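You operate a simulated robot arm through the tools that you are given. There is no shell and no other tool.

You run a simulated robot arm. Do the job below in one go: nothing can be reset, and whatever is moved stays where it is left.

Task
Pack the loupe and the glass weight in the black case and fasten both catches.
Fine: the loupe stands upright; nothing else goes in; shut the lid.

Only the result counts: the job must be done as asked and must still hold three seconds after the hand-in. Knocking over, shifting, dropping, spilling or breaking anything else fails it. A push-on lid holds only when it is set on centred and level and pressed home; a screw cap is set on level and turned clockwise until tight.

Robot
A 6-joint arm with a fingered hand, fixed in place. Base frame: the origin is at the foot of the arm, x ahead of it, y to its left, z up; the work surface is at about z = 740. Units: mm, rad, N and s.
It reaches about 1346 mm from its shoulder. Its first joint turns from -2.601 to 2.601 rad. Payload 3.5 kg.
The tool frame sits at the grasp point between the pads (the TCP): z along the fingers, y along the line on which they close. The tips reach 26 mm beyond it. The gripper opens to 132 mm. The gripper's body begins 73 mm behind the TCP. The gripper is a hand of 4 fingers: y runs from the thumb to the fingers, the wrist lies at [0, 0, -234] in the tool frame, and closing takes about 1.5 s.
Orientation is that of the tool frame in the base frame, as a unit quaternion [x, y, z, w]. With the fingers straight down and closing along the base's y, the tool's x points along the base's -x, its y along +y and its z along -z.

Tools
- The arm moves only by the tool jog_arm. Its argument "series" is a list of rows, each an object (a shift or turn left out is 0, a gripper value left out holds the last) with "offset": the shift along the tool's x, y, z in mm, a list of three; "rotation": the turn, a rotation vector about the tool's x, y, z in rad, a list of three; "gripper": the gripper command, from -1 (shut) to 1 (fully open), values between in proportion. In form: [{"offset": [tx, ty, tz], "rotation": [rx, ry, rz], "gripper": gripper}, ...]. A call has 1 to 20 rows; each row is the pose to reach, as a shift and turn from the pose commanded when the call began, along the tool's axes at that moment. Each row takes 0.2 s and may step no farther than 50 mm and 0.15 rad from the row before; otherwise, or with a gripper value out of range, the whole call is refused. Where a pose cannot be reached the arm comes as near as it can. A force on the tool above 40 N (or 10 N above the force at the start of the call, whichever is more), or a blocked arm, ends the call early, and 0.2 s more pass. The fingers move at their own pace (about 72 mm/s each) and stop on an object; they squeeze with about 33 N. The grip force told is the motor's: it shows also when the fingers shut on nothing. Time passes only in rows, and 0.2 s behind the last, so rows that repeat a pose let the fingers close. The reply holds the time, the measured pose of the TCP, the force on the tool along the base axes, the opening and the grip force, in the units named above and with some noise, with the torque about the TCP (base axes, N m) and any sound that the robot's microphone picked up.
- Cameras (640 x 400 px; columns grow to the right, rows downward): "scene" is fixed at [218.3, 650.2, 1492.6]; the picture's right is [-0.42, -0.91, 0.00], its down [-0.73, 0.34, -0.59] and it looks along [0.54, -0.25, -0.80] (base axes); focal length 346 px, centre (320, 200). "wrist" rides on the gripper at [68, 2, -97] in the tool frame; the picture's right is [-0.03, 1.00, 0.00], its down [-0.82, -0.02, -0.58] and it looks along [-0.58, -0.01, 0.82] (tool axes); focal length 270 px, centre (320, 200).
- snapshot(camera): a new picture of that camera. No time passes.
- lift_body(by): slides the trunk up (or, below 0, down) by that many mm; the arm rides with it, the base frame stays. It gives what a move gives, with no picture.
- set_grasp(shape): the hand has 4 fingers and takes this shape, open, in about a second: jaw (thumb against the fingers, like two jaws); tri (thumb and two fingers); tip (a fingertip pinch); poke (one finger out to press); point (the index stretched); flat (the hand flat); cup (the hand cupped); fist (a fist). The gripper value then closes the fingers along that shape, each until it touches; the sizes above hold for jaw. It gives what a move gives, with no picture.
- probe_pixels(camera, pixels): for up to 12 pixels [column, row] of the newest picture of that camera ("zoom" is the newest enlarged one), the place [x, y, z] in the base frame of the surface seen there, good to about 2 mm. No time passes.
- zoom(camera, box): a new picture of the part [left, top, right, bottom] of that camera's present view, enlarged. No time passes.
- close_job(): hands the job in; it is judged then, once.

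Leave the gripper open and the arm clear of the work at the hand-in unless told otherwise.

The tools are called after "Request:" by a JSON object that holds its "op" and its "data". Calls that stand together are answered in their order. jog_arm: Moves the arm, as the interface text tells. Its arguments: {"type":"object","properties":{"series":{"type":"array"}},"required":["series"]} The other tools are called the same way: lift_body (by) slides the trunk up or down; set_grasp (shape) gives the hand a shape; snapshot (camera) takes a picture; probe_pixels (camera, pixels) gives the place of the surface under pixels of a picture; zoom (camera, box) takes an enlarged picture of a part of a camera's view; close_job () hands the job in.

At the start:

```text
time: 0.0
tool_pos: [725.9, 354.2, 1019.1]
orientation: [0.0, 1.0, 0.0, 0.0]
wrist_force: [-0.6, -0.4, -1.0]
ft_torque: [0.0, -0.02, -0.02]
finger_gap: 132.0
gripper_force: 0.1
shape: jaw
trunk travel left (down, up): [-918.0, 52.0]
```

scene: 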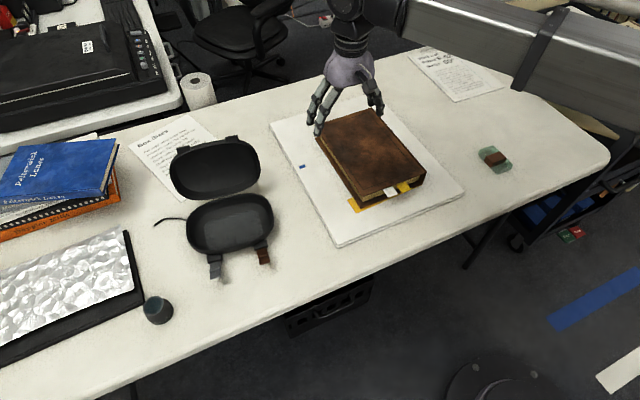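
wrist: 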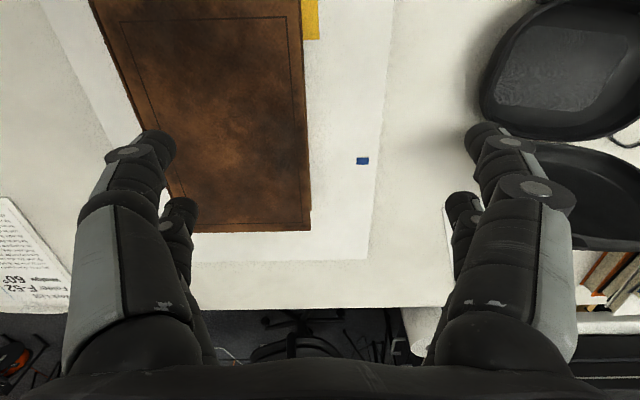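

I see an open black case around (225,200), a dark cylinder at (158,310) that is probably the loupe, and a greenish block at (495,160) that may be the glass weight. I'll zoom in on each of them before moving.

Request:
{"op": "zoom", "data": {"camera": "scene", "box": [140, 120, 300, 290]}}

Request:
{"op": "zoom", "data": {"camera": "scene", "box": [120, 275, 200, 335]}}

Request:
{"op": "zoom", "data": {"camera": "scene", "box": [455, 130, 535, 190]}}

```text
2.35 times, centred on (220, 205) of scene
```

zoom: 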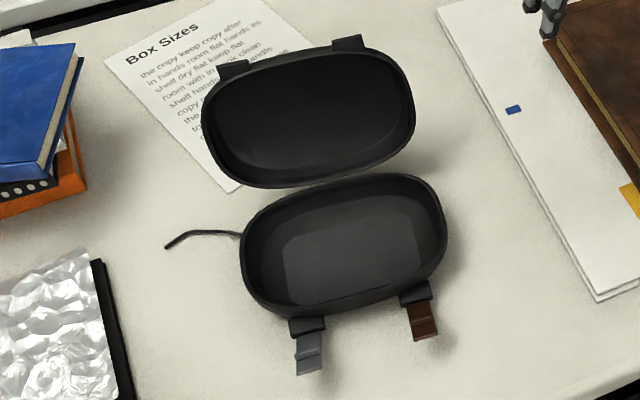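

```text
6.67 times, centred on (160, 305) of scene
```

zoom: 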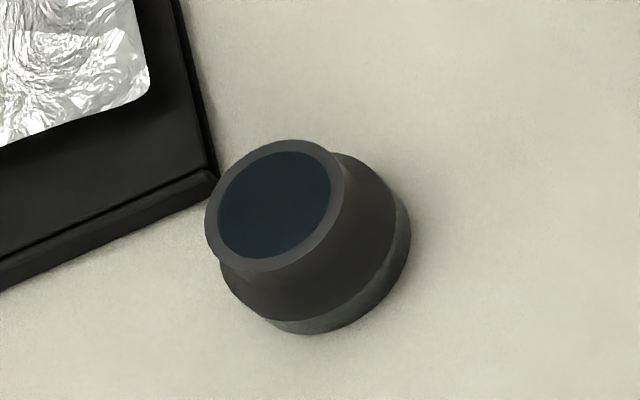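

```text
6.67 times, centred on (495, 160) of scene
```

zoom: 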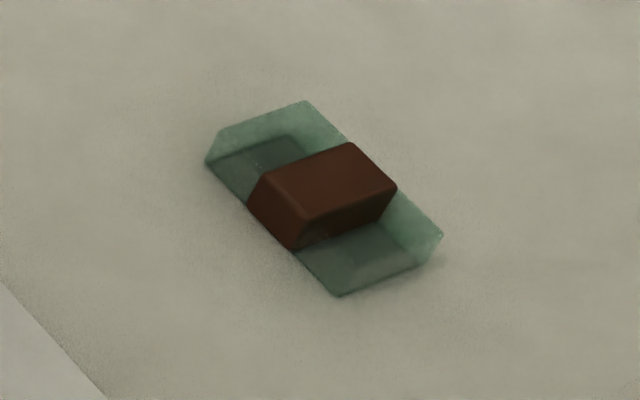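

The loupe stands near the tray, and the glass weight is a green slab with a brown block across it. Next I'll probe points on the loupe in the scene picture and on the glass weight in the newest zoom.

Request:
{"op": "probe_pixels", "data": {"camera": "zoom", "pixels": [[300, 110], [210, 160], [335, 292], [440, 235], [265, 180], [350, 145], [395, 188], [305, 218], [290, 245], [330, 180], [380, 260], [120, 200]]}}

Request:
{"op": "probe_pixels", "data": {"camera": "scene", "pixels": [[154, 306], [150, 300], [161, 297], [147, 309], [170, 305], [168, 320], [158, 325], [180, 320], [130, 312], [140, 300], [155, 297], [146, 330]]}}

```text
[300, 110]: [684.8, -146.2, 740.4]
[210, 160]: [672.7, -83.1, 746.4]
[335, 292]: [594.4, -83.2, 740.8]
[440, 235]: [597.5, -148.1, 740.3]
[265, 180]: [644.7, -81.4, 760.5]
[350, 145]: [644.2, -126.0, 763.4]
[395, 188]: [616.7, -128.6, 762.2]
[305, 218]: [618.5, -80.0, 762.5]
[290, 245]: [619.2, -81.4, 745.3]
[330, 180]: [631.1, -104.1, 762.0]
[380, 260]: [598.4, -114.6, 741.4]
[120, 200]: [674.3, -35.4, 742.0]
```

```text
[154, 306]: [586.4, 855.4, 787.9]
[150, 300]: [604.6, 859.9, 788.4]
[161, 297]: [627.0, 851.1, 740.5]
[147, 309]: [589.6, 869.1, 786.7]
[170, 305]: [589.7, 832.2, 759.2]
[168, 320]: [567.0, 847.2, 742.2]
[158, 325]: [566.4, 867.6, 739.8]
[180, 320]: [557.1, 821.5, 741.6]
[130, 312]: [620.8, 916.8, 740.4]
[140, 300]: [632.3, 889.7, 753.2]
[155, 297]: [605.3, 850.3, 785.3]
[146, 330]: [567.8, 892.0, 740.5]
```

The glass is see-through, so its probes land on the table. The brown block's top is at z≈762 and the loupe's top at z≈788. Next I'll probe the case's rim, floor, lid and latches in the scene picture.

Request:
{"op": "snapshot", "data": {"camera": "scene"}}

Request:
{"op": "probe_pixels", "data": {"camera": "scene", "pixels": [[188, 226], [200, 206], [255, 194], [271, 212], [266, 235], [215, 253], [195, 240], [230, 225], [215, 235], [250, 220], [230, 198], [245, 235]]}}

Request:
{"op": "probe_pixels", "data": {"camera": "scene", "pixels": [[215, 168], [240, 183], [200, 196], [172, 175], [180, 152], [240, 142], [258, 165], [250, 180], [178, 149], [231, 138], [215, 142], [230, 192]]}}

Request:
{"op": "probe_pixels", "data": {"camera": "scene", "pixels": [[213, 256], [216, 264], [217, 272], [213, 277], [209, 265], [221, 262], [258, 247], [263, 254], [265, 262], [258, 257], [268, 253], [160, 219]]}}

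Request:
{"op": "zoom", "data": {"camera": "scene", "box": [180, 225, 290, 295]}}

Request:
{"op": "zoom", "data": {"camera": "scene", "box": [150, 125, 280, 210]}}

```text
taken
```

scene: 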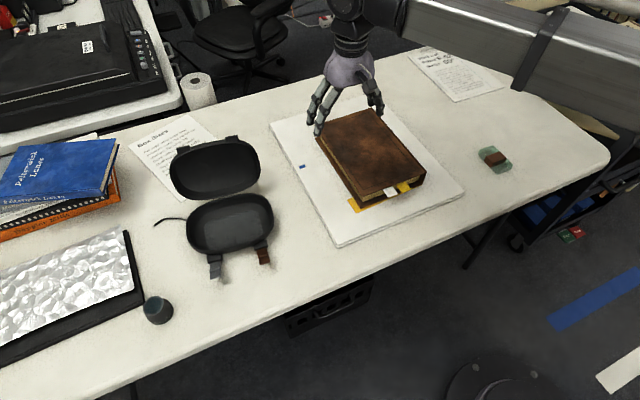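

```text
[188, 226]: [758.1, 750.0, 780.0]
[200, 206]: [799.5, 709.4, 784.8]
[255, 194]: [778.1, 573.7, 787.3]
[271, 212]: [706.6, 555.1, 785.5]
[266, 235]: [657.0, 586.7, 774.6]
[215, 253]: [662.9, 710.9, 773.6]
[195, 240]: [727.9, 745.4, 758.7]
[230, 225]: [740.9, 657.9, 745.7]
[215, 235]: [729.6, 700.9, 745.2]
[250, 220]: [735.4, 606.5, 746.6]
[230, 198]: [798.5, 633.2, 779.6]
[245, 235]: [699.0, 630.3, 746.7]
```

```text
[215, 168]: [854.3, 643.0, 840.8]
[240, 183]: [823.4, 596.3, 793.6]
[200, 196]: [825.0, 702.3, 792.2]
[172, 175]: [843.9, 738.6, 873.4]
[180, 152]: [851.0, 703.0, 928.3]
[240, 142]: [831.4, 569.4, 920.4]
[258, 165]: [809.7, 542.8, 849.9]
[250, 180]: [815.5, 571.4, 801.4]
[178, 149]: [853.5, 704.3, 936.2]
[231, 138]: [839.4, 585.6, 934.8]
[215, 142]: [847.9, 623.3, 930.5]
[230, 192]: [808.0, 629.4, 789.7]
```

```text
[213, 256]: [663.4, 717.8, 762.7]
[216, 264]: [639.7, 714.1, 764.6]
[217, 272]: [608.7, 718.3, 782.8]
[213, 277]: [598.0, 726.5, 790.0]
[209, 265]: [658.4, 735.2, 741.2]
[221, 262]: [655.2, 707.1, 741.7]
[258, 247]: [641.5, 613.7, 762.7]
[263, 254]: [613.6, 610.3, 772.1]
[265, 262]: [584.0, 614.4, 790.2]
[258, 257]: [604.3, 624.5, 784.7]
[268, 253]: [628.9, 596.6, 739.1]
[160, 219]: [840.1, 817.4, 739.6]
```

```text
5.71 times, centred on (235, 260) of scene
```

zoom: 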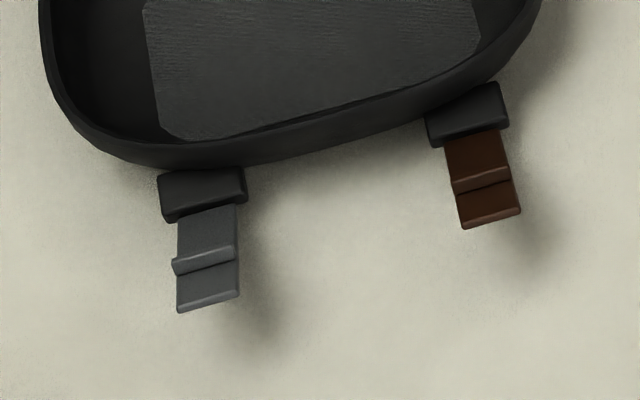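

```text
4.71 times, centred on (215, 168) of scene
```

zoom: 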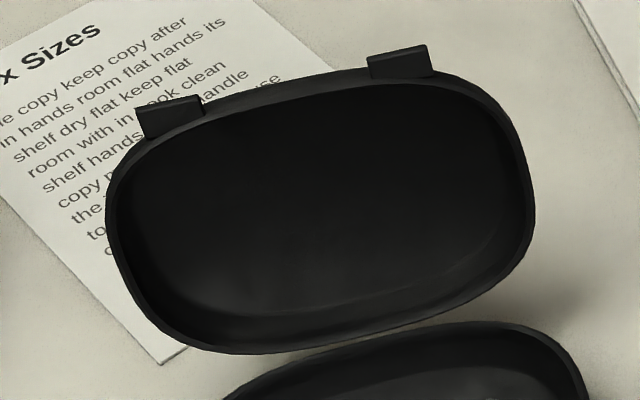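

The case base has its floor at z≈746 and its rim at z≈783. The lid stands open, and two tongues hang off the front. I'll move the hand above and in front of the glass weight to see it with the wrist camera, travelling high the whole way.

Request:
{"op": "jog_arm", "data": {"series": [{"offset": [14, -38, 5], "gripper": 1}, {"offset": [28, -76, 10]}, {"offset": [42, -115, 15]}, {"offset": [56, -153, 20]}, {"offset": [70, -191, 25]}, {"offset": [84, -229, 30]}, {"offset": [98, -268, 35]}, {"offset": [112, -306, 45]}, {"offset": [126, -344, 60]}, {"offset": [140, -382, 80]}, {"offset": [154, -421, 100]}, {"offset": [166, -459, 119]}, {"offset": [166, -459, 119]}]}}

Request:
{"op": "snapshot", "data": {"camera": "wrist"}}

Request:
{"op": "snapshot", "data": {"camera": "scene"}}

```text
time: 2.8
tool_pos: [561.4, -103.0, 1019.4]
orientation: [0.0, 1.0, 0.001, 0.0]
wrist_force: [-0.8, -0.3, -0.8]
ft_torque: [0.02, -0.02, 0.0]
finger_gap: 132.0
gripper_force: 0.1
shape: jaw
out of reach, approached as far as the arm can: row 1, 2, 3, 4, 5, 6, 7, 8, 9, 10, 11, 12, 13
trunk travel left (down, up): [-918.0, 52.0]
```

```text
taken
```

wrist: 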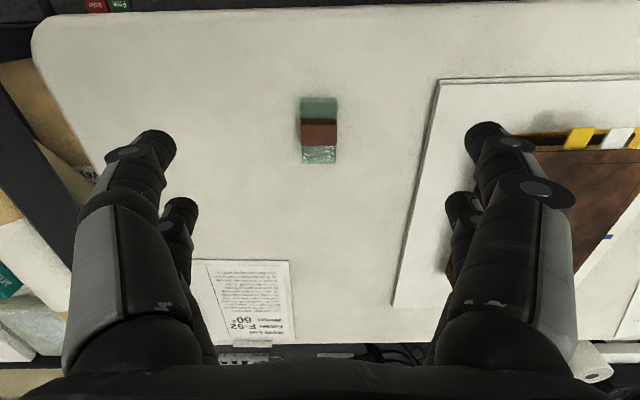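

```text
taken
```

scene: 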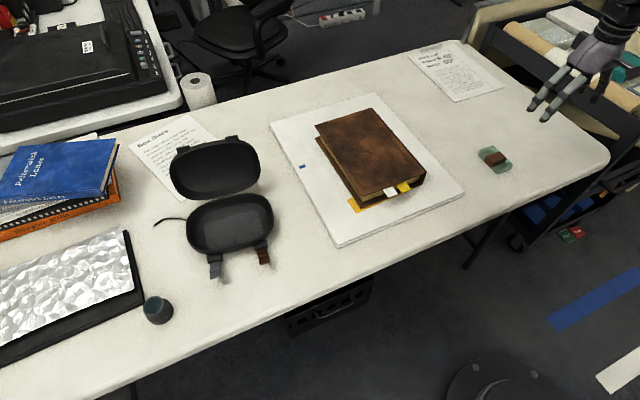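

The x and y moves were reached, but z stayed at 1019, so the arm needs the trunk lowered to get down. The glass weight shows at (320,130) in the wrist picture. I'll lower the trunk by 120 mm and look again.

Request:
{"op": "lift_body", "data": {"by": -120}}

Request:
{"op": "snapshot", "data": {"camera": "wrist"}}

Request:
{"op": "snapshot", "data": {"camera": "scene"}}

```text
time: 4.3
tool_pos: [561.8, -102.7, 898.0]
orientation: [-0.001, 1.0, 0.0, -0.001]
wrist_force: [-0.4, -0.2, -0.8]
ft_torque: [-0.01, 0.01, -0.01]
finger_gap: 131.9
gripper_force: 0.0
shape: jaw
trunk travel left (down, up): [-798.0, 172.0]
```

```text
taken
```

wrist: 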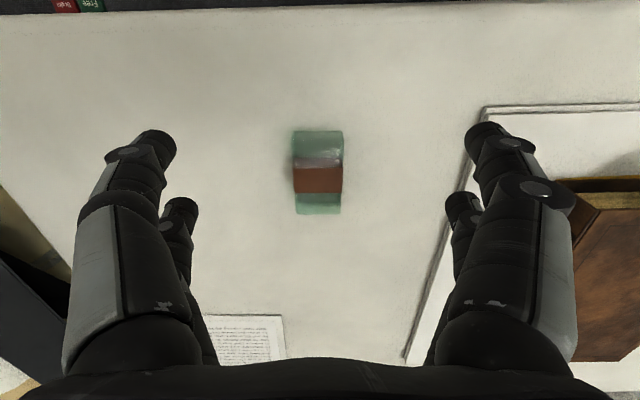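

```text
taken
```

scene: 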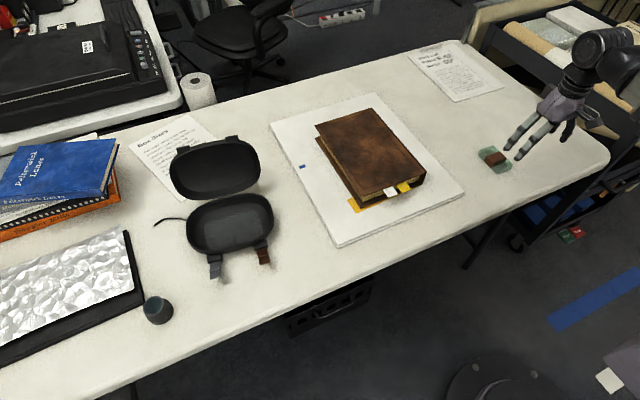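

The view is clearer now, with the glass weight around (318,172). I'll zoom in on it and probe.

Request:
{"op": "zoom", "data": {"camera": "wrist", "box": [270, 115, 370, 230]}}

Request:
{"op": "probe_pixels", "data": {"camera": "wrist", "pixels": [[295, 133], [340, 133], [296, 212], [341, 212], [294, 165], [343, 167], [295, 192], [341, 192], [318, 180], [318, 140], [318, 205], [318, 163]]}}

```text
3.48 times, centred on (320, 172) of wrist
```

zoom: 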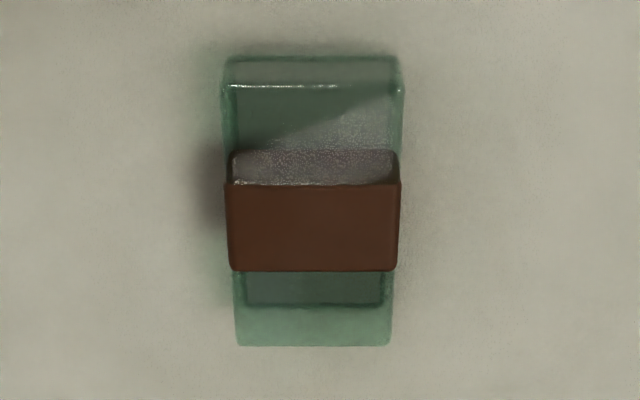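

```text
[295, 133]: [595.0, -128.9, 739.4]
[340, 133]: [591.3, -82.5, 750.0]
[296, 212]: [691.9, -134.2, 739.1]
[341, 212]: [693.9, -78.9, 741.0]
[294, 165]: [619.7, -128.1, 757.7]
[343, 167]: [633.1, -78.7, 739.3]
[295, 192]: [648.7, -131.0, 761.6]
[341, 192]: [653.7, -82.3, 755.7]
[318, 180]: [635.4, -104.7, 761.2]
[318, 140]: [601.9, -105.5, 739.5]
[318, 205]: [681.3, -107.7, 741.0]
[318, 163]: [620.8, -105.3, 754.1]
```

The brown sleeve wraps the glass across its middle, at x 617–648, y −130 to −80, top z 762. I'll move over its centre (633, −104), start narrowing the fingers to about 90 mm, and step down a little to test whether the arm can descend by itself.

Request:
{"op": "jog_arm", "data": {"series": [{"offset": [-36, -1, 0], "gripper": 0.36}, {"offset": [-71, -2, 0]}, {"offset": [-71, -2, 20]}, {"offset": [-71, -2, 40]}, {"offset": [-71, -2, 40]}]}}

Request:
{"op": "snapshot", "data": {"camera": "wrist"}}

```text
time: 5.5
tool_pos: [631.8, -104.8, 898.9]
orientation: [0.0, 1.0, 0.0, 0.0]
wrist_force: [0.7, -0.5, 0.1]
ft_torque: [0.01, 0.0, 0.0]
finger_gap: 90.1
gripper_force: 0.1
shape: jaw
out of reach, approached as far as the arm can: row 3, 4, 5
trunk travel left (down, up): [-798.0, 172.0]
```

```text
taken
```

wrist: 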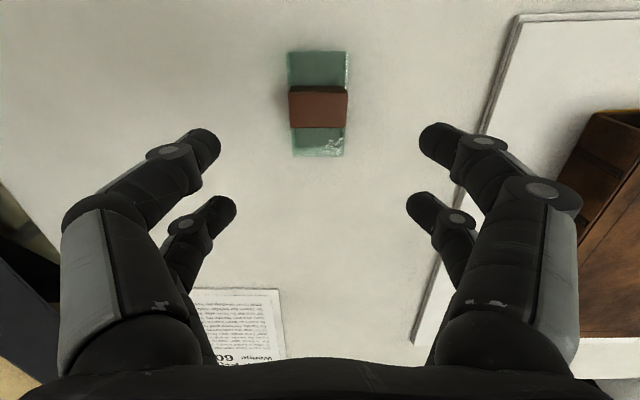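

The arm can't go lower on its own, so I'll do vertical moves with the trunk. I'll probe the fingertips to learn where they sit relative to the TCP.

Request:
{"op": "probe_pixels", "data": {"camera": "wrist", "pixels": [[207, 145], [225, 208], [433, 140], [418, 203], [210, 135], [432, 130], [290, 92], [346, 92], [291, 125], [345, 125], [293, 155], [291, 55]]}}

```text
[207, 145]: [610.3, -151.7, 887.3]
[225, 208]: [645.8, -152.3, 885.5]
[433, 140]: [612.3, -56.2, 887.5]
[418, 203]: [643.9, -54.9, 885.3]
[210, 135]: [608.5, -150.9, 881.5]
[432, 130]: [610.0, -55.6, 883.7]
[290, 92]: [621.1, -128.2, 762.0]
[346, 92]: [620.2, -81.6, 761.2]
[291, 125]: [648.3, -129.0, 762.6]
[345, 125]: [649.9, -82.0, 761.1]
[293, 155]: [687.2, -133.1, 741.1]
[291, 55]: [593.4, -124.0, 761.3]
```

The fingertips sit ±17 mm in x about the TCP, and the glass spans x 593–677, y −128 to −82, with its top at z 761. I'll nudge 2 mm to centre and lower the trunk 127 mm, so the tips reach about z 746.

Request:
{"op": "jog_arm", "data": {"series": [{"offset": [-2, 0, 0], "gripper": 0.36}, {"offset": [-2, 0, 0]}]}}

Request:
{"op": "lift_body", "data": {"by": -127}}

Request:
{"op": "snapshot", "data": {"camera": "wrist"}}

Request:
{"op": "snapshot", "data": {"camera": "scene"}}

```text
time: 6.1
tool_pos: [633.4, -103.5, 899.7]
orientation: [0.0, 1.0, 0.001, 0.0]
wrist_force: [0.2, 0.5, -0.1]
ft_torque: [0.01, 0.02, 0.0]
finger_gap: 90.2
gripper_force: 0.0
shape: jaw
trunk travel left (down, up): [-798.0, 172.0]
```

```text
time: 7.7
tool_pos: [634.5, -104.6, 773.0]
orientation: [0.0, 1.0, 0.0, 0.0]
wrist_force: [-0.5, 0.3, -0.4]
ft_torque: [0.04, 0.02, 0.02]
finger_gap: 89.8
gripper_force: 0.0
shape: jaw
trunk travel left (down, up): [-671.0, 299.0]
```

```text
taken
```

wrist: 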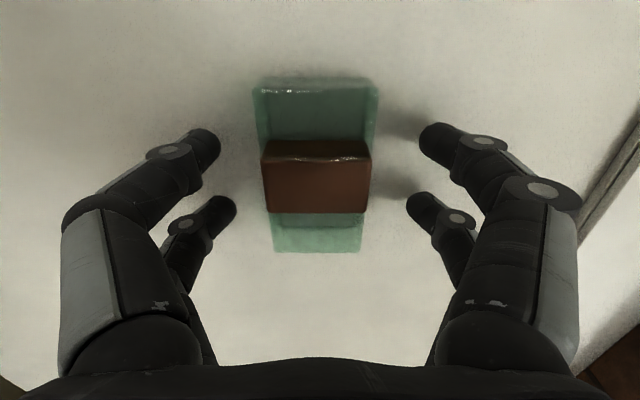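

```text
taken
```

scene: 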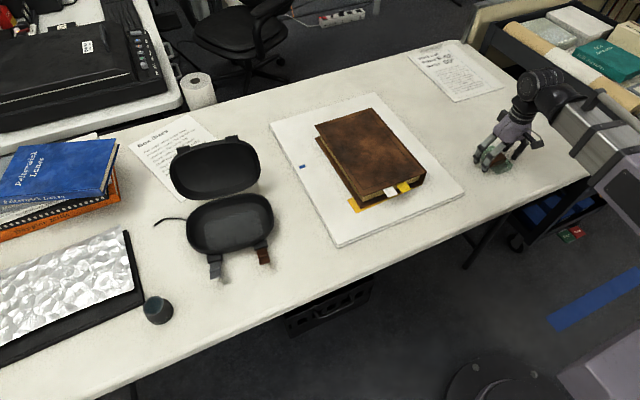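

The weight sits centred between the fingers. Closing on it now.

Request:
{"op": "jog_arm", "data": {"series": [{"offset": [0, 0, 0], "gripper": -1}, {"offset": [0, 0, 0]}, {"offset": [0, 0, 0]}, {"offset": [0, 0, 0]}, {"offset": [0, 0, 0]}, {"offset": [0, 0, 0]}, {"offset": [0, 0, 0]}]}}

Request:
{"op": "snapshot", "data": {"camera": "wrist"}}

```text
time: 9.3
tool_pos: [633.1, -104.8, 772.7]
orientation: [0.0, 1.0, 0.001, 0.001]
wrist_force: [0.4, -0.2, 0.2]
ft_torque: [-0.01, 0.02, -0.01]
finger_gap: 42.2
gripper_force: 32.6
shape: jaw
trunk travel left (down, up): [-671.0, 299.0]
```

```text
taken
```

wrist: 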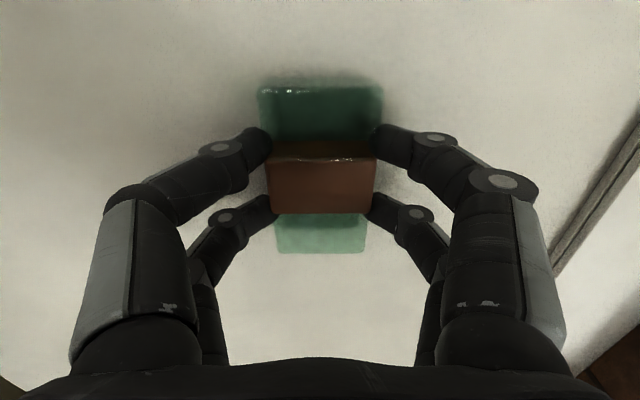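

The grip holds at 42 mm and about 33 N, squarely across the sleeve. Now I'll raise the trunk 150 mm and check the hold.

Request:
{"op": "lift_body", "data": {"by": 150}}

Request:
{"op": "snapshot", "data": {"camera": "wrist"}}

Request:
{"op": "snapshot", "data": {"camera": "scene"}}

```text
time: 11.0
tool_pos: [633.3, -103.9, 921.7]
orientation: [0.0, 1.0, 0.0, 0.0]
wrist_force: [0.3, 0.3, -2.4]
ft_torque: [0.02, -0.02, 0.04]
finger_gap: 42.6
gripper_force: 32.8
shape: jaw
trunk travel left (down, up): [-821.0, 149.0]
```

```text
taken
```

wrist: 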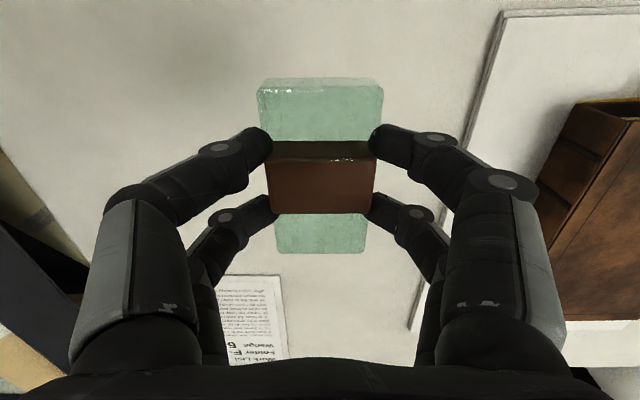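

```text
taken
```

scene: 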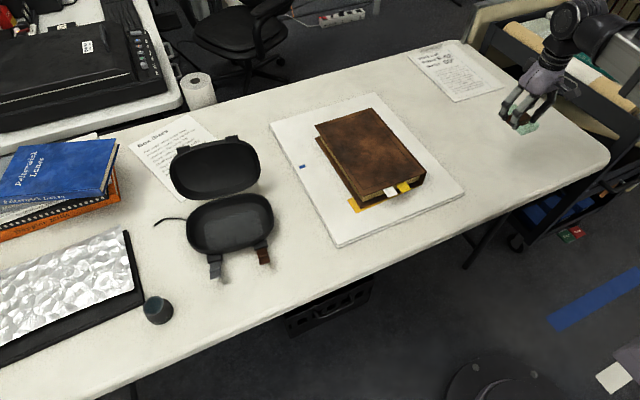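

The weight came up with the hand, and the scene picture shows nothing else disturbed. I'll carry it at z≈922 to a spot in front of the case so the wrist camera can survey the inside.

Request:
{"op": "jog_arm", "data": {"series": [{"offset": [2, 20, 0], "gripper": -1}, {"offset": [4, 64, 0]}, {"offset": [6, 108, 0]}, {"offset": [8, 152, 0]}, {"offset": [10, 196, 0]}, {"offset": [12, 240, 0]}, {"offset": [14, 284, 0]}, {"offset": [16, 328, 0]}, {"offset": [18, 372, 0]}, {"offset": [20, 416, 0]}, {"offset": [22, 460, 0]}, {"offset": [25, 504, 0]}, {"offset": [28, 548, 0]}, {"offset": [31, 592, 0]}, {"offset": [33, 636, 0]}, {"offset": [33, 675, 0]}, {"offset": [33, 695, 0]}, {"offset": [33, 704, 0]}, {"offset": [33, 704, 0]}]}}

Request:
{"op": "snapshot", "data": {"camera": "wrist"}}

Request:
{"op": "snapshot", "data": {"camera": "scene"}}

```text
time: 15.0
tool_pos: [600.5, 602.4, 921.4]
orientation: [0.0, 1.0, -0.001, 0.0]
wrist_force: [0.4, 0.0, -2.1]
ft_torque: [0.02, -0.05, -0.03]
finger_gap: 42.1
gripper_force: 33.0
shape: jaw
trunk travel left (down, up): [-821.0, 149.0]
```

```text
taken
```

wrist: 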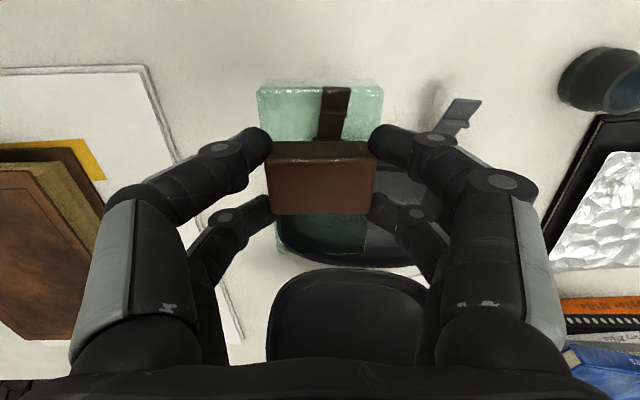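

```text
taken
```

scene: 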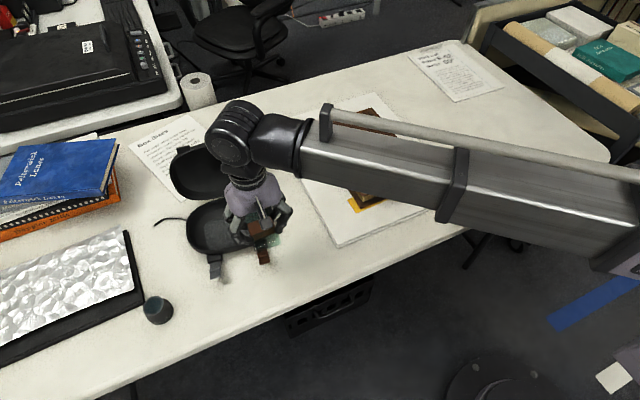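

The held weight hides much of the case in the wrist view, and the forearm covers it in the scene view. I'll raise the trunk 125 mm and move above the case, so the base shows in the upper part of the wrist picture.

Request:
{"op": "lift_body", "data": {"by": 125}}

Request:
{"op": "jog_arm", "data": {"series": [{"offset": [-40, 12, 0], "gripper": -1}, {"offset": [-80, 24, 0]}, {"offset": [-120, 36, 0]}, {"offset": [-160, 50, 0]}, {"offset": [-160, 50, 0]}]}}

Request:
{"op": "snapshot", "data": {"camera": "wrist"}}

```text
time: 16.6
tool_pos: [601.0, 600.2, 1047.8]
orientation: [0.0, 1.0, 0.0, 0.0]
wrist_force: [0.0, 0.1, -1.8]
ft_torque: [-0.02, 0.0, -0.01]
finger_gap: 42.3
gripper_force: 33.4
shape: jaw
trunk travel left (down, up): [-946.0, 24.0]
```

```text
time: 17.8
tool_pos: [761.4, 647.1, 1047.1]
orientation: [0.0, 1.0, 0.0, 0.0]
wrist_force: [0.0, -0.2, -3.4]
ft_torque: [0.01, 0.0, -0.01]
finger_gap: 42.2
gripper_force: 33.8
shape: jaw
trunk travel left (down, up): [-946.0, 24.0]
```

```text
taken
```

wrist: 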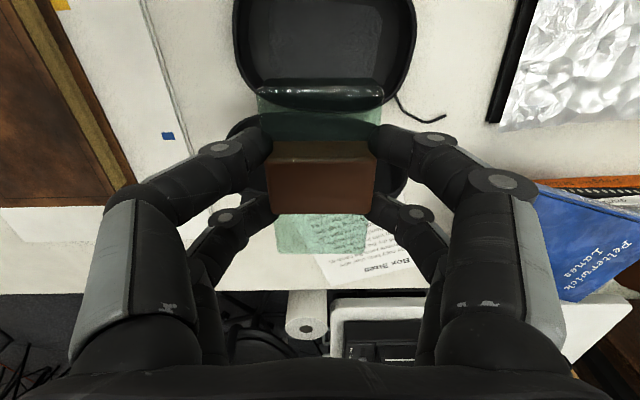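

The base shows at the top of the picture, with a dark glossy bar at (320,95) that may be the hinge. I'll back off 60 mm so the whole base comes into view.

Request:
{"op": "jog_arm", "data": {"series": [{"offset": [30, 0, 0], "gripper": -1}, {"offset": [55, 0, 0]}, {"offset": [55, 0, 0]}]}}

Request:
{"op": "snapshot", "data": {"camera": "wrist"}}

Request:
{"op": "zoom", "data": {"camera": "wrist", "box": [220, 0, 460, 150]}}

```text
time: 18.6
tool_pos: [704.8, 650.1, 1046.6]
orientation: [-0.001, 1.0, 0.0, 0.0]
wrist_force: [0.6, 0.2, -2.0]
ft_torque: [-0.02, -0.02, 0.0]
finger_gap: 42.2
gripper_force: 32.6
shape: jaw
trunk travel left (down, up): [-946.0, 24.0]
```

```text
taken
```

wrist: 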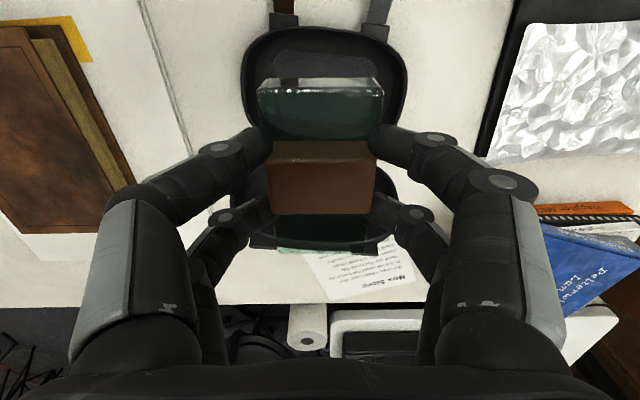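

```text
2.67 times, centred on (340, 75) of wrist
```

zoom: 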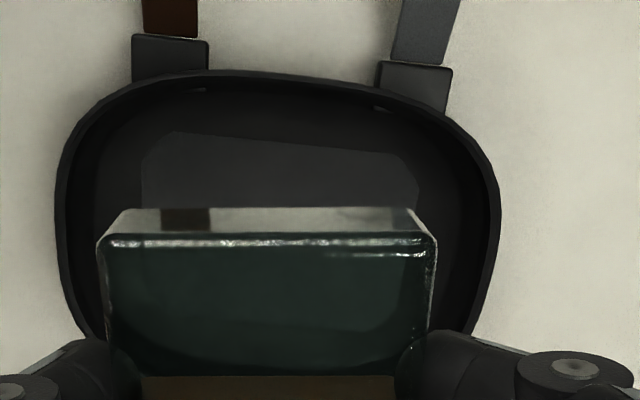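

The zoom shows the base rim and both latch blocks clearly. I'll probe the rim, the floor panel corners and the latch parts.

Request:
{"op": "probe_pixels", "data": {"camera": "zoom", "pixels": [[60, 190], [497, 190], [100, 100], [300, 76], [470, 140], [75, 280], [488, 280], [170, 140], [400, 165], [80, 170], [478, 200], [260, 110]]}}

Request:
{"op": "probe_pixels", "data": {"camera": "zoom", "pixels": [[135, 40], [207, 45], [135, 75], [200, 70], [380, 65], [450, 75], [445, 105], [380, 95], [145, 10], [195, 10], [405, 10], [455, 10]]}}

```text
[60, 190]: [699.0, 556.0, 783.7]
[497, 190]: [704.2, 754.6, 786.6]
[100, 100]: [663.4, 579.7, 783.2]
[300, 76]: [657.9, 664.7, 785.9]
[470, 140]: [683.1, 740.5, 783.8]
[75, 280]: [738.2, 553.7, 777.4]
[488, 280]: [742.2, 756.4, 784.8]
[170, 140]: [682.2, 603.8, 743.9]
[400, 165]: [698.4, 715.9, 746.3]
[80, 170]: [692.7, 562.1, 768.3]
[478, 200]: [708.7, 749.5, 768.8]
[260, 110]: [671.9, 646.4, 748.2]
```

```text
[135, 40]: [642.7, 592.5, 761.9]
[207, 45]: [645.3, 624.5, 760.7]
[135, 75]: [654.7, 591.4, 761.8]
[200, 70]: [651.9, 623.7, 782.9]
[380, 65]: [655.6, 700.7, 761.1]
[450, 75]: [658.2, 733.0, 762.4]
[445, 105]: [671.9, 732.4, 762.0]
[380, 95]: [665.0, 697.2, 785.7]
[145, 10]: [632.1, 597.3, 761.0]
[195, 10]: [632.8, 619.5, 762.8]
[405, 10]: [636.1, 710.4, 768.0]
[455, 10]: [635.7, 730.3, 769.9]
```

Rim height is z≈784, the floor is about 747, and the case's long axis is turned about 0.135 rad (towards (0.135, 0.991)), centred near (729, 655). The glass goes in the −y half at about (724, 616), with the hand turned to match. I'll move there high up, then probe the knuckles to check clearance with the walls.

Request:
{"op": "jog_arm", "data": {"series": [{"offset": [-10, -17, 0], "rotation": [0, 0, 0.07], "gripper": -1}, {"offset": [-19, -34.5, 0], "rotation": [0, 0, 0.135]}, {"offset": [-19, -34.5, 0], "rotation": [0, 0, 0.135]}]}}

Request:
{"op": "snapshot", "data": {"camera": "wrist"}}

Request:
{"op": "probe_pixels", "data": {"camera": "wrist", "pixels": [[203, 152], [238, 140], [448, 136], [516, 182], [475, 182], [215, 218], [435, 215], [262, 140], [130, 190], [380, 138], [160, 220], [270, 205]]}}

```text
time: 19.4
tool_pos: [724.7, 615.5, 1046.6]
orientation: [0.068, 0.998, -0.001, 0.0]
wrist_force: [0.5, 0.2, -2.1]
ft_torque: [-0.02, 0.0, -0.01]
finger_gap: 42.3
gripper_force: 33.2
shape: jaw
trunk travel left (down, up): [-946.0, 24.0]
```

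```text
taken
```

wrist: 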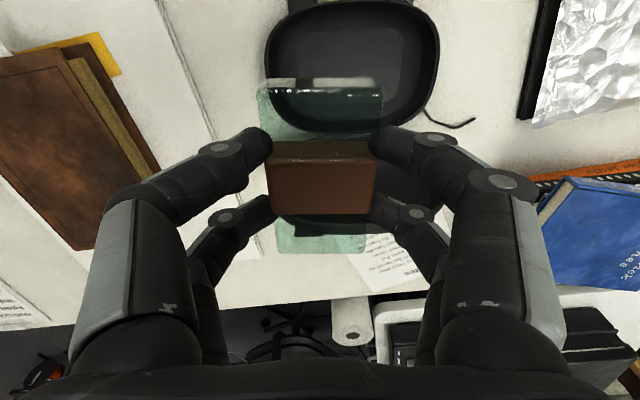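

```text
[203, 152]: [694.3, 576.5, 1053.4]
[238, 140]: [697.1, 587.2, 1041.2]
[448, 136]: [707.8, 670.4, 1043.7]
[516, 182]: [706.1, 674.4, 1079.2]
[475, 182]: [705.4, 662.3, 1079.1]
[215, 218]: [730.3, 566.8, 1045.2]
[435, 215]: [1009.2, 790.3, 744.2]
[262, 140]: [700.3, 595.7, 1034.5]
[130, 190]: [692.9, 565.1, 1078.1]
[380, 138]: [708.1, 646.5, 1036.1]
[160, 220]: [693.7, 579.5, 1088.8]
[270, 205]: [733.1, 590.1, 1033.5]
```

At TCP height the finger knuckles reach about ±50 mm along the case, so I'll shift 10 mm toward the middle (case position −30) to clear the end wall. Then I'll lower 200 mm and check.

Request:
{"op": "jog_arm", "data": {"series": [{"offset": [0, 10, 0], "gripper": -1}, {"offset": [0, 10, 0]}]}}

Request:
{"op": "lift_body", "data": {"by": -200}}

Request:
{"op": "snapshot", "data": {"camera": "wrist"}}

Request:
{"op": "snapshot", "data": {"camera": "scene"}}

```text
time: 19.9
tool_pos: [726.5, 625.2, 1046.2]
orientation: [0.068, 0.998, -0.001, 0.0]
wrist_force: [0.1, 0.0, -2.2]
ft_torque: [0.01, -0.01, 0.01]
finger_gap: 42.2
gripper_force: 32.8
shape: jaw
trunk travel left (down, up): [-946.0, 24.0]
```

```text
time: 22.1
tool_pos: [727.7, 624.8, 848.2]
orientation: [0.067, 0.998, 0.001, 0.0]
wrist_force: [-0.4, -0.8, -2.8]
ft_torque: [-0.02, -0.02, 0.01]
finger_gap: 42.5
gripper_force: 32.9
shape: jaw
trunk travel left (down, up): [-746.0, 224.0]
```

```text
taken
```

wrist: 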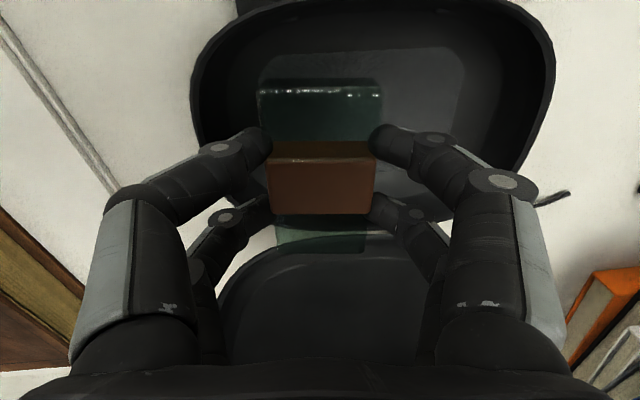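

```text
taken
```

scene: 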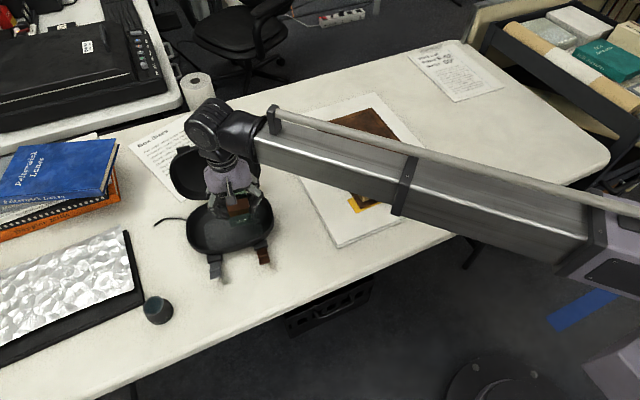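

The weight hangs above the base with room on both sides, and the wrist joint stays clear of the lid. I'll lower 60 mm more, leaving the glass bottom about 8 mm above the floor.

Request:
{"op": "lift_body", "data": {"by": -60}}

Request:
{"op": "snapshot", "data": {"camera": "wrist"}}

```text
time: 23.1
tool_pos: [727.2, 624.4, 787.4]
orientation: [0.067, 0.998, 0.0, 0.0]
wrist_force: [-0.7, 0.0, -2.2]
ft_torque: [0.0, 0.03, 0.03]
finger_gap: 42.2
gripper_force: 33.4
shape: jaw
trunk travel left (down, up): [-686.0, 284.0]
```

```text
taken
```

wrist: 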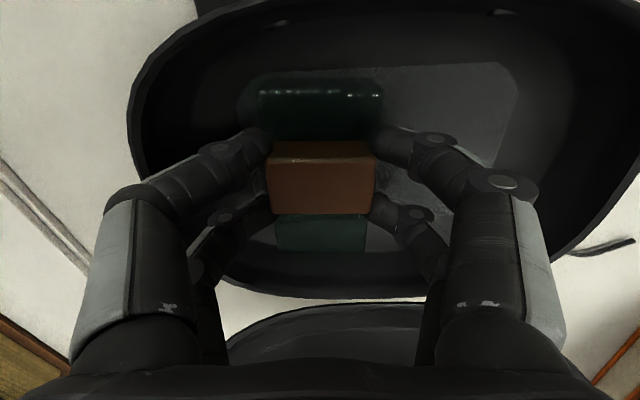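

No contact yet. I'll lower another 6 mm.

Request:
{"op": "lift_body", "data": {"by": -6}}

```text
time: 23.7
tool_pos: [726.0, 624.7, 781.2]
orientation: [0.067, 0.998, 0.0, 0.001]
wrist_force: [0.7, 0.3, -2.0]
ft_torque: [0.02, -0.02, 0.01]
finger_gap: 42.3
gripper_force: 33.1
shape: jaw
trunk travel left (down, up): [-680.0, 290.0]
```

Still the weight's own −2 N and no contact. I'll go down 2 mm more.

Request:
{"op": "lift_body", "data": {"by": -2}}

```text
time: 24.2
tool_pos: [726.9, 626.1, 778.2]
orientation: [0.067, 0.998, 0.0, 0.001]
wrist_force: [0.0, -1.0, -1.8]
ft_torque: [-0.01, 0.03, -0.01]
finger_gap: 42.1
gripper_force: 33.2
shape: jaw
trunk travel left (down, up): [-678.0, 292.0]
```

Request:
{"op": "lift_body", "data": {"by": -1.5}}

```text
time: 24.7
tool_pos: [725.8, 625.4, 777.1]
orientation: [0.067, 0.998, 0.0, 0.0]
wrist_force: [0.5, 0.0, -1.8]
ft_torque: [-0.02, 0.0, 0.0]
finger_gap: 42.4
gripper_force: 33.1
shape: jaw
trunk travel left (down, up): [-676.0, 294.0]
```

Still no floor contact, so I'll lower 1.5 mm more.

Request:
{"op": "lift_body", "data": {"by": -1.5}}

```text
time: 25.2
tool_pos: [726.4, 623.7, 777.6]
orientation: [0.067, 0.998, 0.0, 0.001]
wrist_force: [0.7, 0.3, 4.0]
ft_torque: [-0.05, 0.07, 0.0]
finger_gap: 42.2
gripper_force: 33.3
shape: jaw
trunk travel left (down, up): [-675.0, 295.0]
```

The force went from −1.8 to +4 N, so the glass rests on the case floor. I'll open just a little, to about 58 mm, to stay clear of the end wall.

Request:
{"op": "jog_arm", "data": {"series": [{"offset": [0, 0, 0], "gripper": -0.25}, {"offset": [0, 0, 0], "gripper": -0.12}, {"offset": [0, 0, 0]}, {"offset": [0, 0, 0]}]}}

Request:
{"op": "snapshot", "data": {"camera": "wrist"}}

```text
time: 26.2
tool_pos: [725.6, 624.9, 776.0]
orientation: [0.067, 0.998, 0.0, 0.0]
wrist_force: [0.3, 0.3, 0.1]
ft_torque: [0.01, -0.01, 0.0]
finger_gap: 57.3
gripper_force: 0.1
shape: jaw
trunk travel left (down, up): [-675.0, 295.0]
```

```text
taken
```

wrist: 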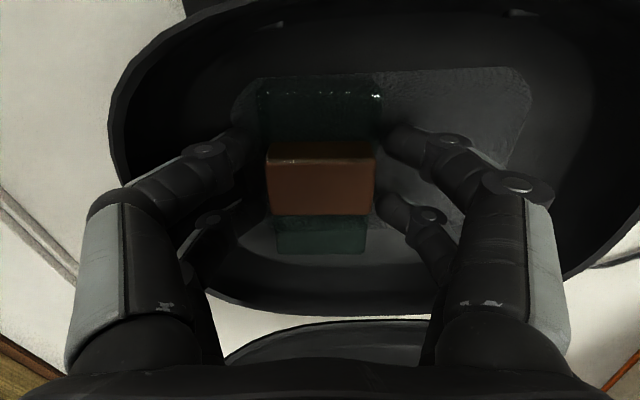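

The glass is free of the fingers and lies flat. Raising the trunk straight up 160 mm now.

Request:
{"op": "lift_body", "data": {"by": 160}}

Request:
{"op": "snapshot", "data": {"camera": "wrist"}}

Request:
{"op": "snapshot", "data": {"camera": "scene"}}

```text
time: 28.0
tool_pos: [726.5, 624.6, 936.0]
orientation: [0.067, 0.998, 0.0, 0.0]
wrist_force: [-0.1, -0.3, -0.6]
ft_torque: [-0.01, 0.0, -0.03]
finger_gap: 57.2
gripper_force: 0.1
shape: jaw
trunk travel left (down, up): [-835.0, 135.0]
```

```text
taken
```

wrist: 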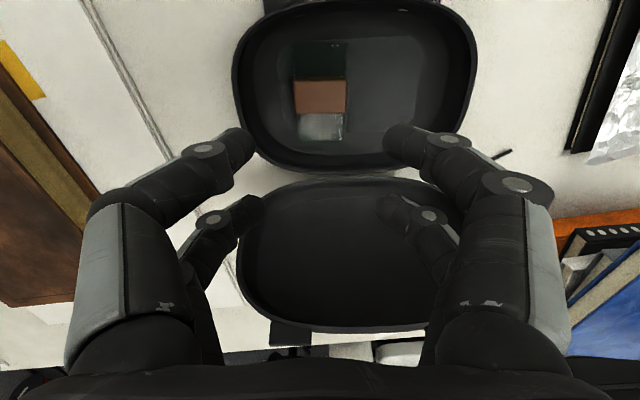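

```text
taken
```

scene: 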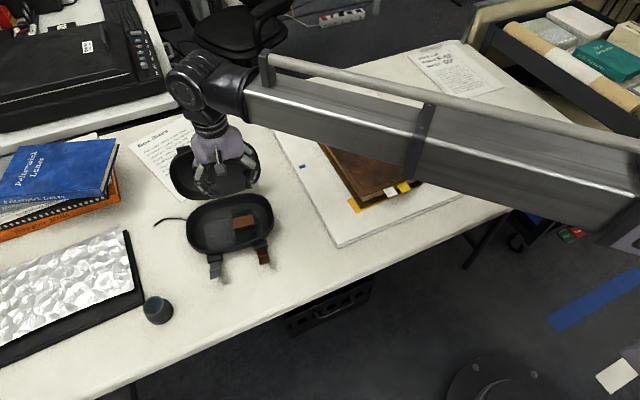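

The glass lies flat in the −y half of the case, around (320,90) in the wrist view. I'll zoom and probe to refine where the free space is.

Request:
{"op": "zoom", "data": {"camera": "wrist", "box": [220, 0, 490, 180]}}

Request:
{"op": "probe_pixels", "data": {"camera": "wrist", "pixels": [[237, 70], [474, 75], [340, 5], [340, 165], [295, 80], [346, 80], [297, 112], [345, 112], [418, 60], [400, 110], [455, 80], [390, 145]]}}

```text
2.22 times, centred on (355, 90) of wrist
```

zoom: 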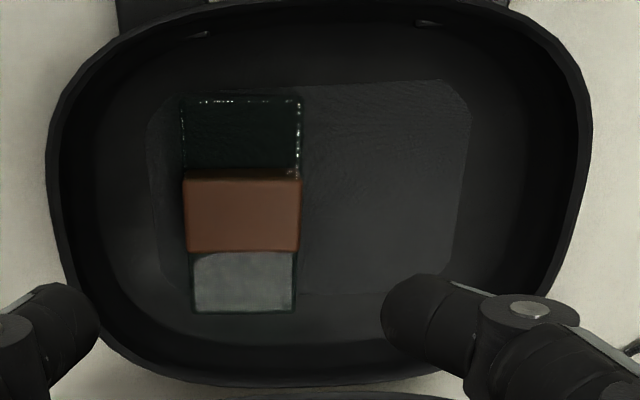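

```text
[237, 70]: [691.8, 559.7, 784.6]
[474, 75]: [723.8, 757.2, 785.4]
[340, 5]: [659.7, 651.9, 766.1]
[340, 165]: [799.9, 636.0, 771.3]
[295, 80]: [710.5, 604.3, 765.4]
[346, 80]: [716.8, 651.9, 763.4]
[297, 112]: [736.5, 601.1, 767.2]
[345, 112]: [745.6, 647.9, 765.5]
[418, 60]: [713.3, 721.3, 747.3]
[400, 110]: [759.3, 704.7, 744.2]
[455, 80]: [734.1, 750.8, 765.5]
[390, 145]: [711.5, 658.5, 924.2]
```

The free half of the floor centres near case position +43, around (735, 698). Now I'll go look at the loupe, moving high to (510, 850), squaring the hand and opening the fingers.

Request:
{"op": "jog_arm", "data": {"series": [{"offset": [31, 24, 0], "rotation": [0, 0, -0.02], "gripper": 0.2}, {"offset": [62, 48, 0], "rotation": [0, 0, -0.035]}, {"offset": [92, 73, 0], "rotation": [0, 0, -0.05]}, {"offset": [123, 97, 0], "rotation": [0, 0, -0.07]}, {"offset": [153, 121, 0], "rotation": [0, 0, -0.085]}, {"offset": [184, 146, 0], "rotation": [0, 0, -0.1]}, {"offset": [215, 170, 0], "rotation": [0, 0, -0.12]}, {"offset": [245, 194, 0], "rotation": [0, 0, -0.135]}, {"offset": [245, 194, 0], "rotation": [0, 0, -0.135]}]}}

Request:
{"op": "snapshot", "data": {"camera": "wrist"}}

Request:
{"op": "snapshot", "data": {"camera": "scene"}}

```text
time: 30.0
tool_pos: [508.2, 850.7, 936.2]
orientation: [0.0, 1.0, -0.001, -0.001]
wrist_force: [-0.3, 0.8, -0.1]
ft_torque: [0.04, 0.01, -0.01]
finger_gap: 78.7
gripper_force: 0.0
shape: jaw
trunk travel left (down, up): [-835.0, 135.0]
```

```text
taken
```

wrist: 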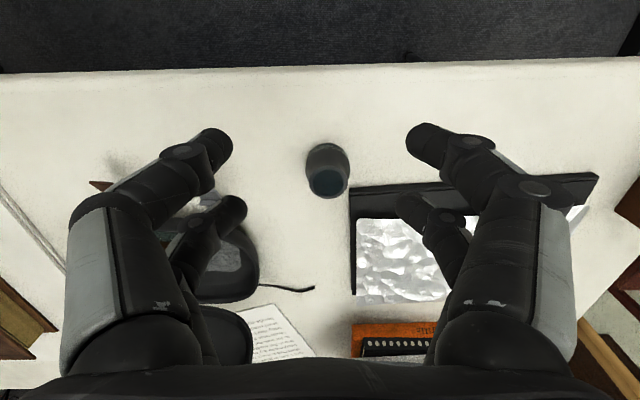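

```text
taken
```

scene: 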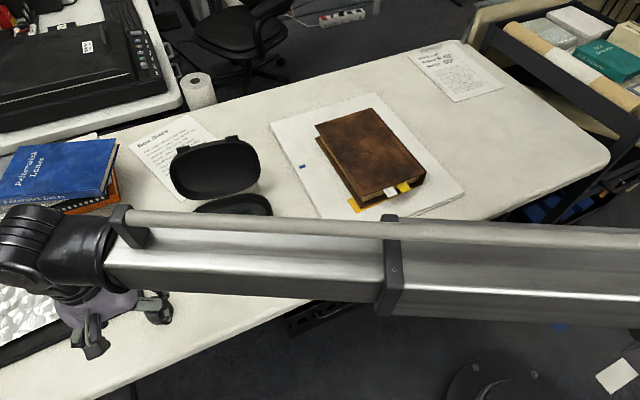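

The loupe is at (326,170), with the foil tray's corner close by at (350,190). I'll zoom in and probe both.

Request:
{"op": "zoom", "data": {"camera": "wrist", "box": [280, 120, 400, 220]}}

Request:
{"op": "probe_pixels", "data": {"camera": "zoom", "pixels": [[150, 300], [340, 300], [245, 225], [245, 400], [245, 320], [140, 200], [365, 200], [250, 130], [150, 250], [365, 265], [390, 370], [600, 330]]}}

Request:
{"op": "probe_pixels", "data": {"camera": "wrist", "pixels": [[350, 190], [352, 230], [354, 290], [400, 185], [365, 240], [375, 215], [326, 146], [308, 160], [346, 160], [345, 190], [300, 165], [326, 197]]}}

```text
4.00 times, centred on (340, 170) of wrist
```

zoom: 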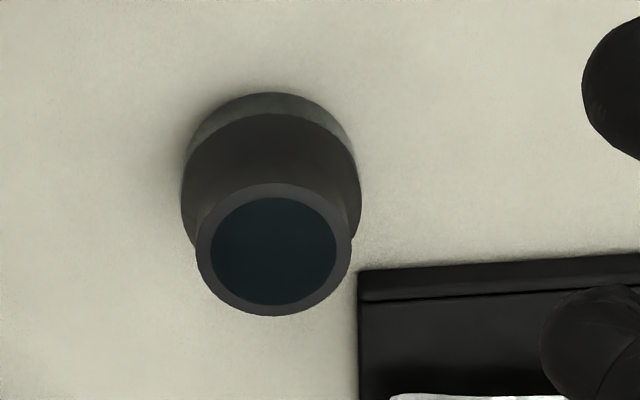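

```text
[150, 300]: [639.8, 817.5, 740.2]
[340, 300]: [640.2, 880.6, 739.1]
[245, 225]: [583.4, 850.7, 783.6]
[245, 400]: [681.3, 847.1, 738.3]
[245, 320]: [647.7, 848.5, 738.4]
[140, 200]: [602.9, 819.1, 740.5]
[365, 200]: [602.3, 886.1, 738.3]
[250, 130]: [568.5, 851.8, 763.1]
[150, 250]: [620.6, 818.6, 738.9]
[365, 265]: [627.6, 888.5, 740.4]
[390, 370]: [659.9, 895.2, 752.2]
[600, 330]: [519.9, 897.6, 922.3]
```

```text
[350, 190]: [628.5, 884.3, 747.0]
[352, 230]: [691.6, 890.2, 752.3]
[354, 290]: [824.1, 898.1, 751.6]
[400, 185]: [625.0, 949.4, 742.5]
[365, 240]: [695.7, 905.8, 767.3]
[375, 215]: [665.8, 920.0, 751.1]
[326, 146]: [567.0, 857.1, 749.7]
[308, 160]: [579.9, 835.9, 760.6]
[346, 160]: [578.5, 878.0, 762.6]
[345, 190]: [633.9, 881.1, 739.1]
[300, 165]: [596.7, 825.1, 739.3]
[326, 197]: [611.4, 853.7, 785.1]
```

The loupe's widest part is about 52 mm and its top ring about 42 mm. The tray edge starts at x≈626 for y>884, so closing along y leaves room. I'll probe the ring's four extremes for a precise centre.

Request:
{"op": "probe_pixels", "data": {"camera": "zoom", "pixels": [[202, 250], [345, 250], [274, 188], [274, 311], [202, 270], [345, 235], [184, 205], [358, 205], [275, 97], [200, 125], [340, 125], [275, 160]]}}

```text
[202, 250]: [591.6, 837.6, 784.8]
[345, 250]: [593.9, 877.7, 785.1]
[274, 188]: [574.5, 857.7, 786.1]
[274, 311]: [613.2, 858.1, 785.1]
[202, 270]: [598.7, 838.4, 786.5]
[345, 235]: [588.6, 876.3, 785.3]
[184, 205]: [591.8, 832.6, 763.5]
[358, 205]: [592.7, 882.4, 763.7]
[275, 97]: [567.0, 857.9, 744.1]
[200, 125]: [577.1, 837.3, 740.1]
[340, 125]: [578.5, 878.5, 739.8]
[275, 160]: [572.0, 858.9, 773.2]
```

The loupe's centre is (593, 858), radius about 26 at the bottom tapering to 20 at the top. I'll move over it at the same height and check before going down.

Request:
{"op": "jog_arm", "data": {"series": [{"offset": [-42, 3.5, 0], "gripper": 0.2}, {"offset": [-84, 7, 0]}, {"offset": [-84, 7, 0]}]}}

Request:
{"op": "lift_body", "data": {"by": -110}}

Request:
{"op": "snapshot", "data": {"camera": "wrist"}}

```text
time: 30.8
tool_pos: [593.9, 855.2, 935.3]
orientation: [0.0, 1.0, 0.0, 0.0]
wrist_force: [0.4, -0.5, 0.2]
ft_torque: [0.01, 0.0, -0.06]
finger_gap: 79.0
gripper_force: 0.1
shape: jaw
trunk travel left (down, up): [-835.0, 135.0]
```

```text
time: 32.3
tool_pos: [592.6, 854.5, 825.7]
orientation: [0.0, 1.0, 0.0, 0.0]
wrist_force: [0.4, -0.6, -0.1]
ft_torque: [-0.01, -0.04, -0.01]
finger_gap: 78.7
gripper_force: 0.1
shape: jaw
trunk travel left (down, up): [-725.0, 245.0]
```

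```text
taken
```

wrist: 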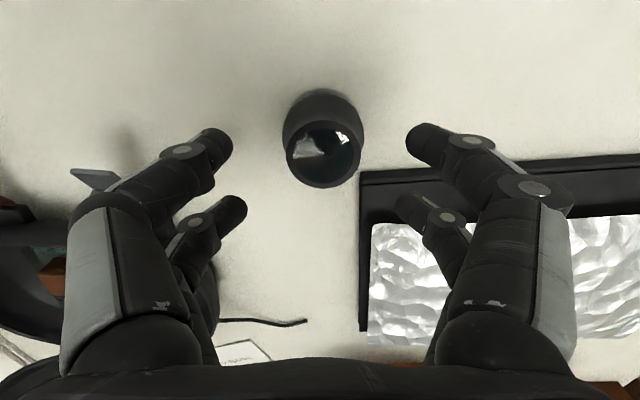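

The loupe sits between the fingers. I'll probe the far finger on the tray side, the tray edge and the loupe top before descending, to be sure of the clearance.

Request:
{"op": "probe_pixels", "data": {"camera": "wrist", "pixels": [[403, 200], [412, 212], [420, 222], [436, 235], [400, 176], [365, 180], [440, 168], [290, 155], [358, 155], [324, 122], [324, 187], [445, 260]]}}

Request:
{"op": "zoom", "data": {"camera": "wrist", "box": [340, 110, 500, 210]}}

```text
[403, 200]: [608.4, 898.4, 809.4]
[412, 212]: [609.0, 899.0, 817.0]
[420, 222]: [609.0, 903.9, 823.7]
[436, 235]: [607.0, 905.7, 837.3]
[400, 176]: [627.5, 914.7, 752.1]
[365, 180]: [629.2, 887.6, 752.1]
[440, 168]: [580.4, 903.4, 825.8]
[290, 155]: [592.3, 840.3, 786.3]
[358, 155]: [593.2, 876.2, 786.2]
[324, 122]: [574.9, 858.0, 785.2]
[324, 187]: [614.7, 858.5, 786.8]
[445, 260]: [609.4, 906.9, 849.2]
```

```text
4.00 times, centred on (420, 160) of wrist
```

zoom: 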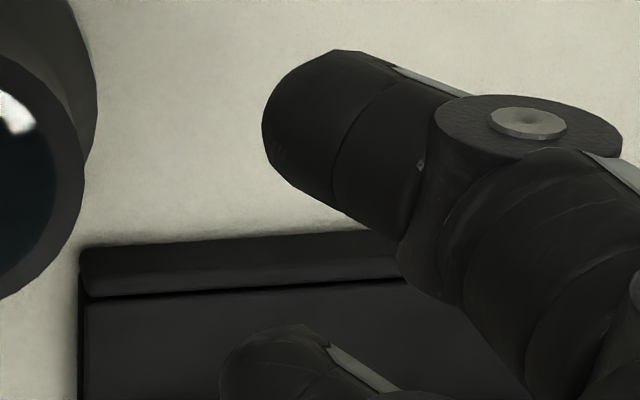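

The far finger reaches about x=618 and the tray edge is at 627.5, which leaves roughly 9 mm. I'll shift 1.5 mm away from the tray, centre in y, then lower 53 mm.

Request:
{"op": "jog_arm", "data": {"series": [{"offset": [1.5, 3, 0], "gripper": 0.2}, {"offset": [1.5, 3, 0]}]}}

Request:
{"op": "lift_body", "data": {"by": -53}}

Request:
{"op": "snapshot", "data": {"camera": "wrist"}}

```text
time: 32.9
tool_pos: [591.3, 859.3, 824.9]
orientation: [0.0, 1.0, 0.0, 0.0]
wrist_force: [-0.5, 0.0, 0.0]
ft_torque: [0.0, -0.02, 0.01]
finger_gap: 78.6
gripper_force: 0.1
shape: jaw
trunk travel left (down, up): [-725.0, 245.0]
```

```text
time: 33.8
tool_pos: [592.6, 859.1, 773.1]
orientation: [0.0, 1.0, 0.0, 0.0]
wrist_force: [0.9, -0.7, 0.2]
ft_torque: [-0.03, 0.0, 0.01]
finger_gap: 78.5
gripper_force: 0.1
shape: jaw
trunk travel left (down, up): [-672.0, 298.0]
```

```text
taken
```

wrist: 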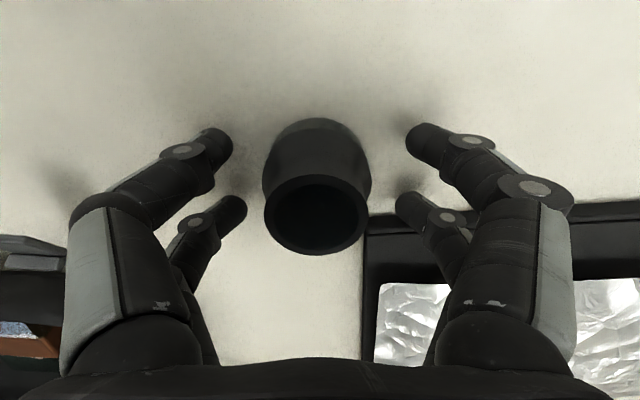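

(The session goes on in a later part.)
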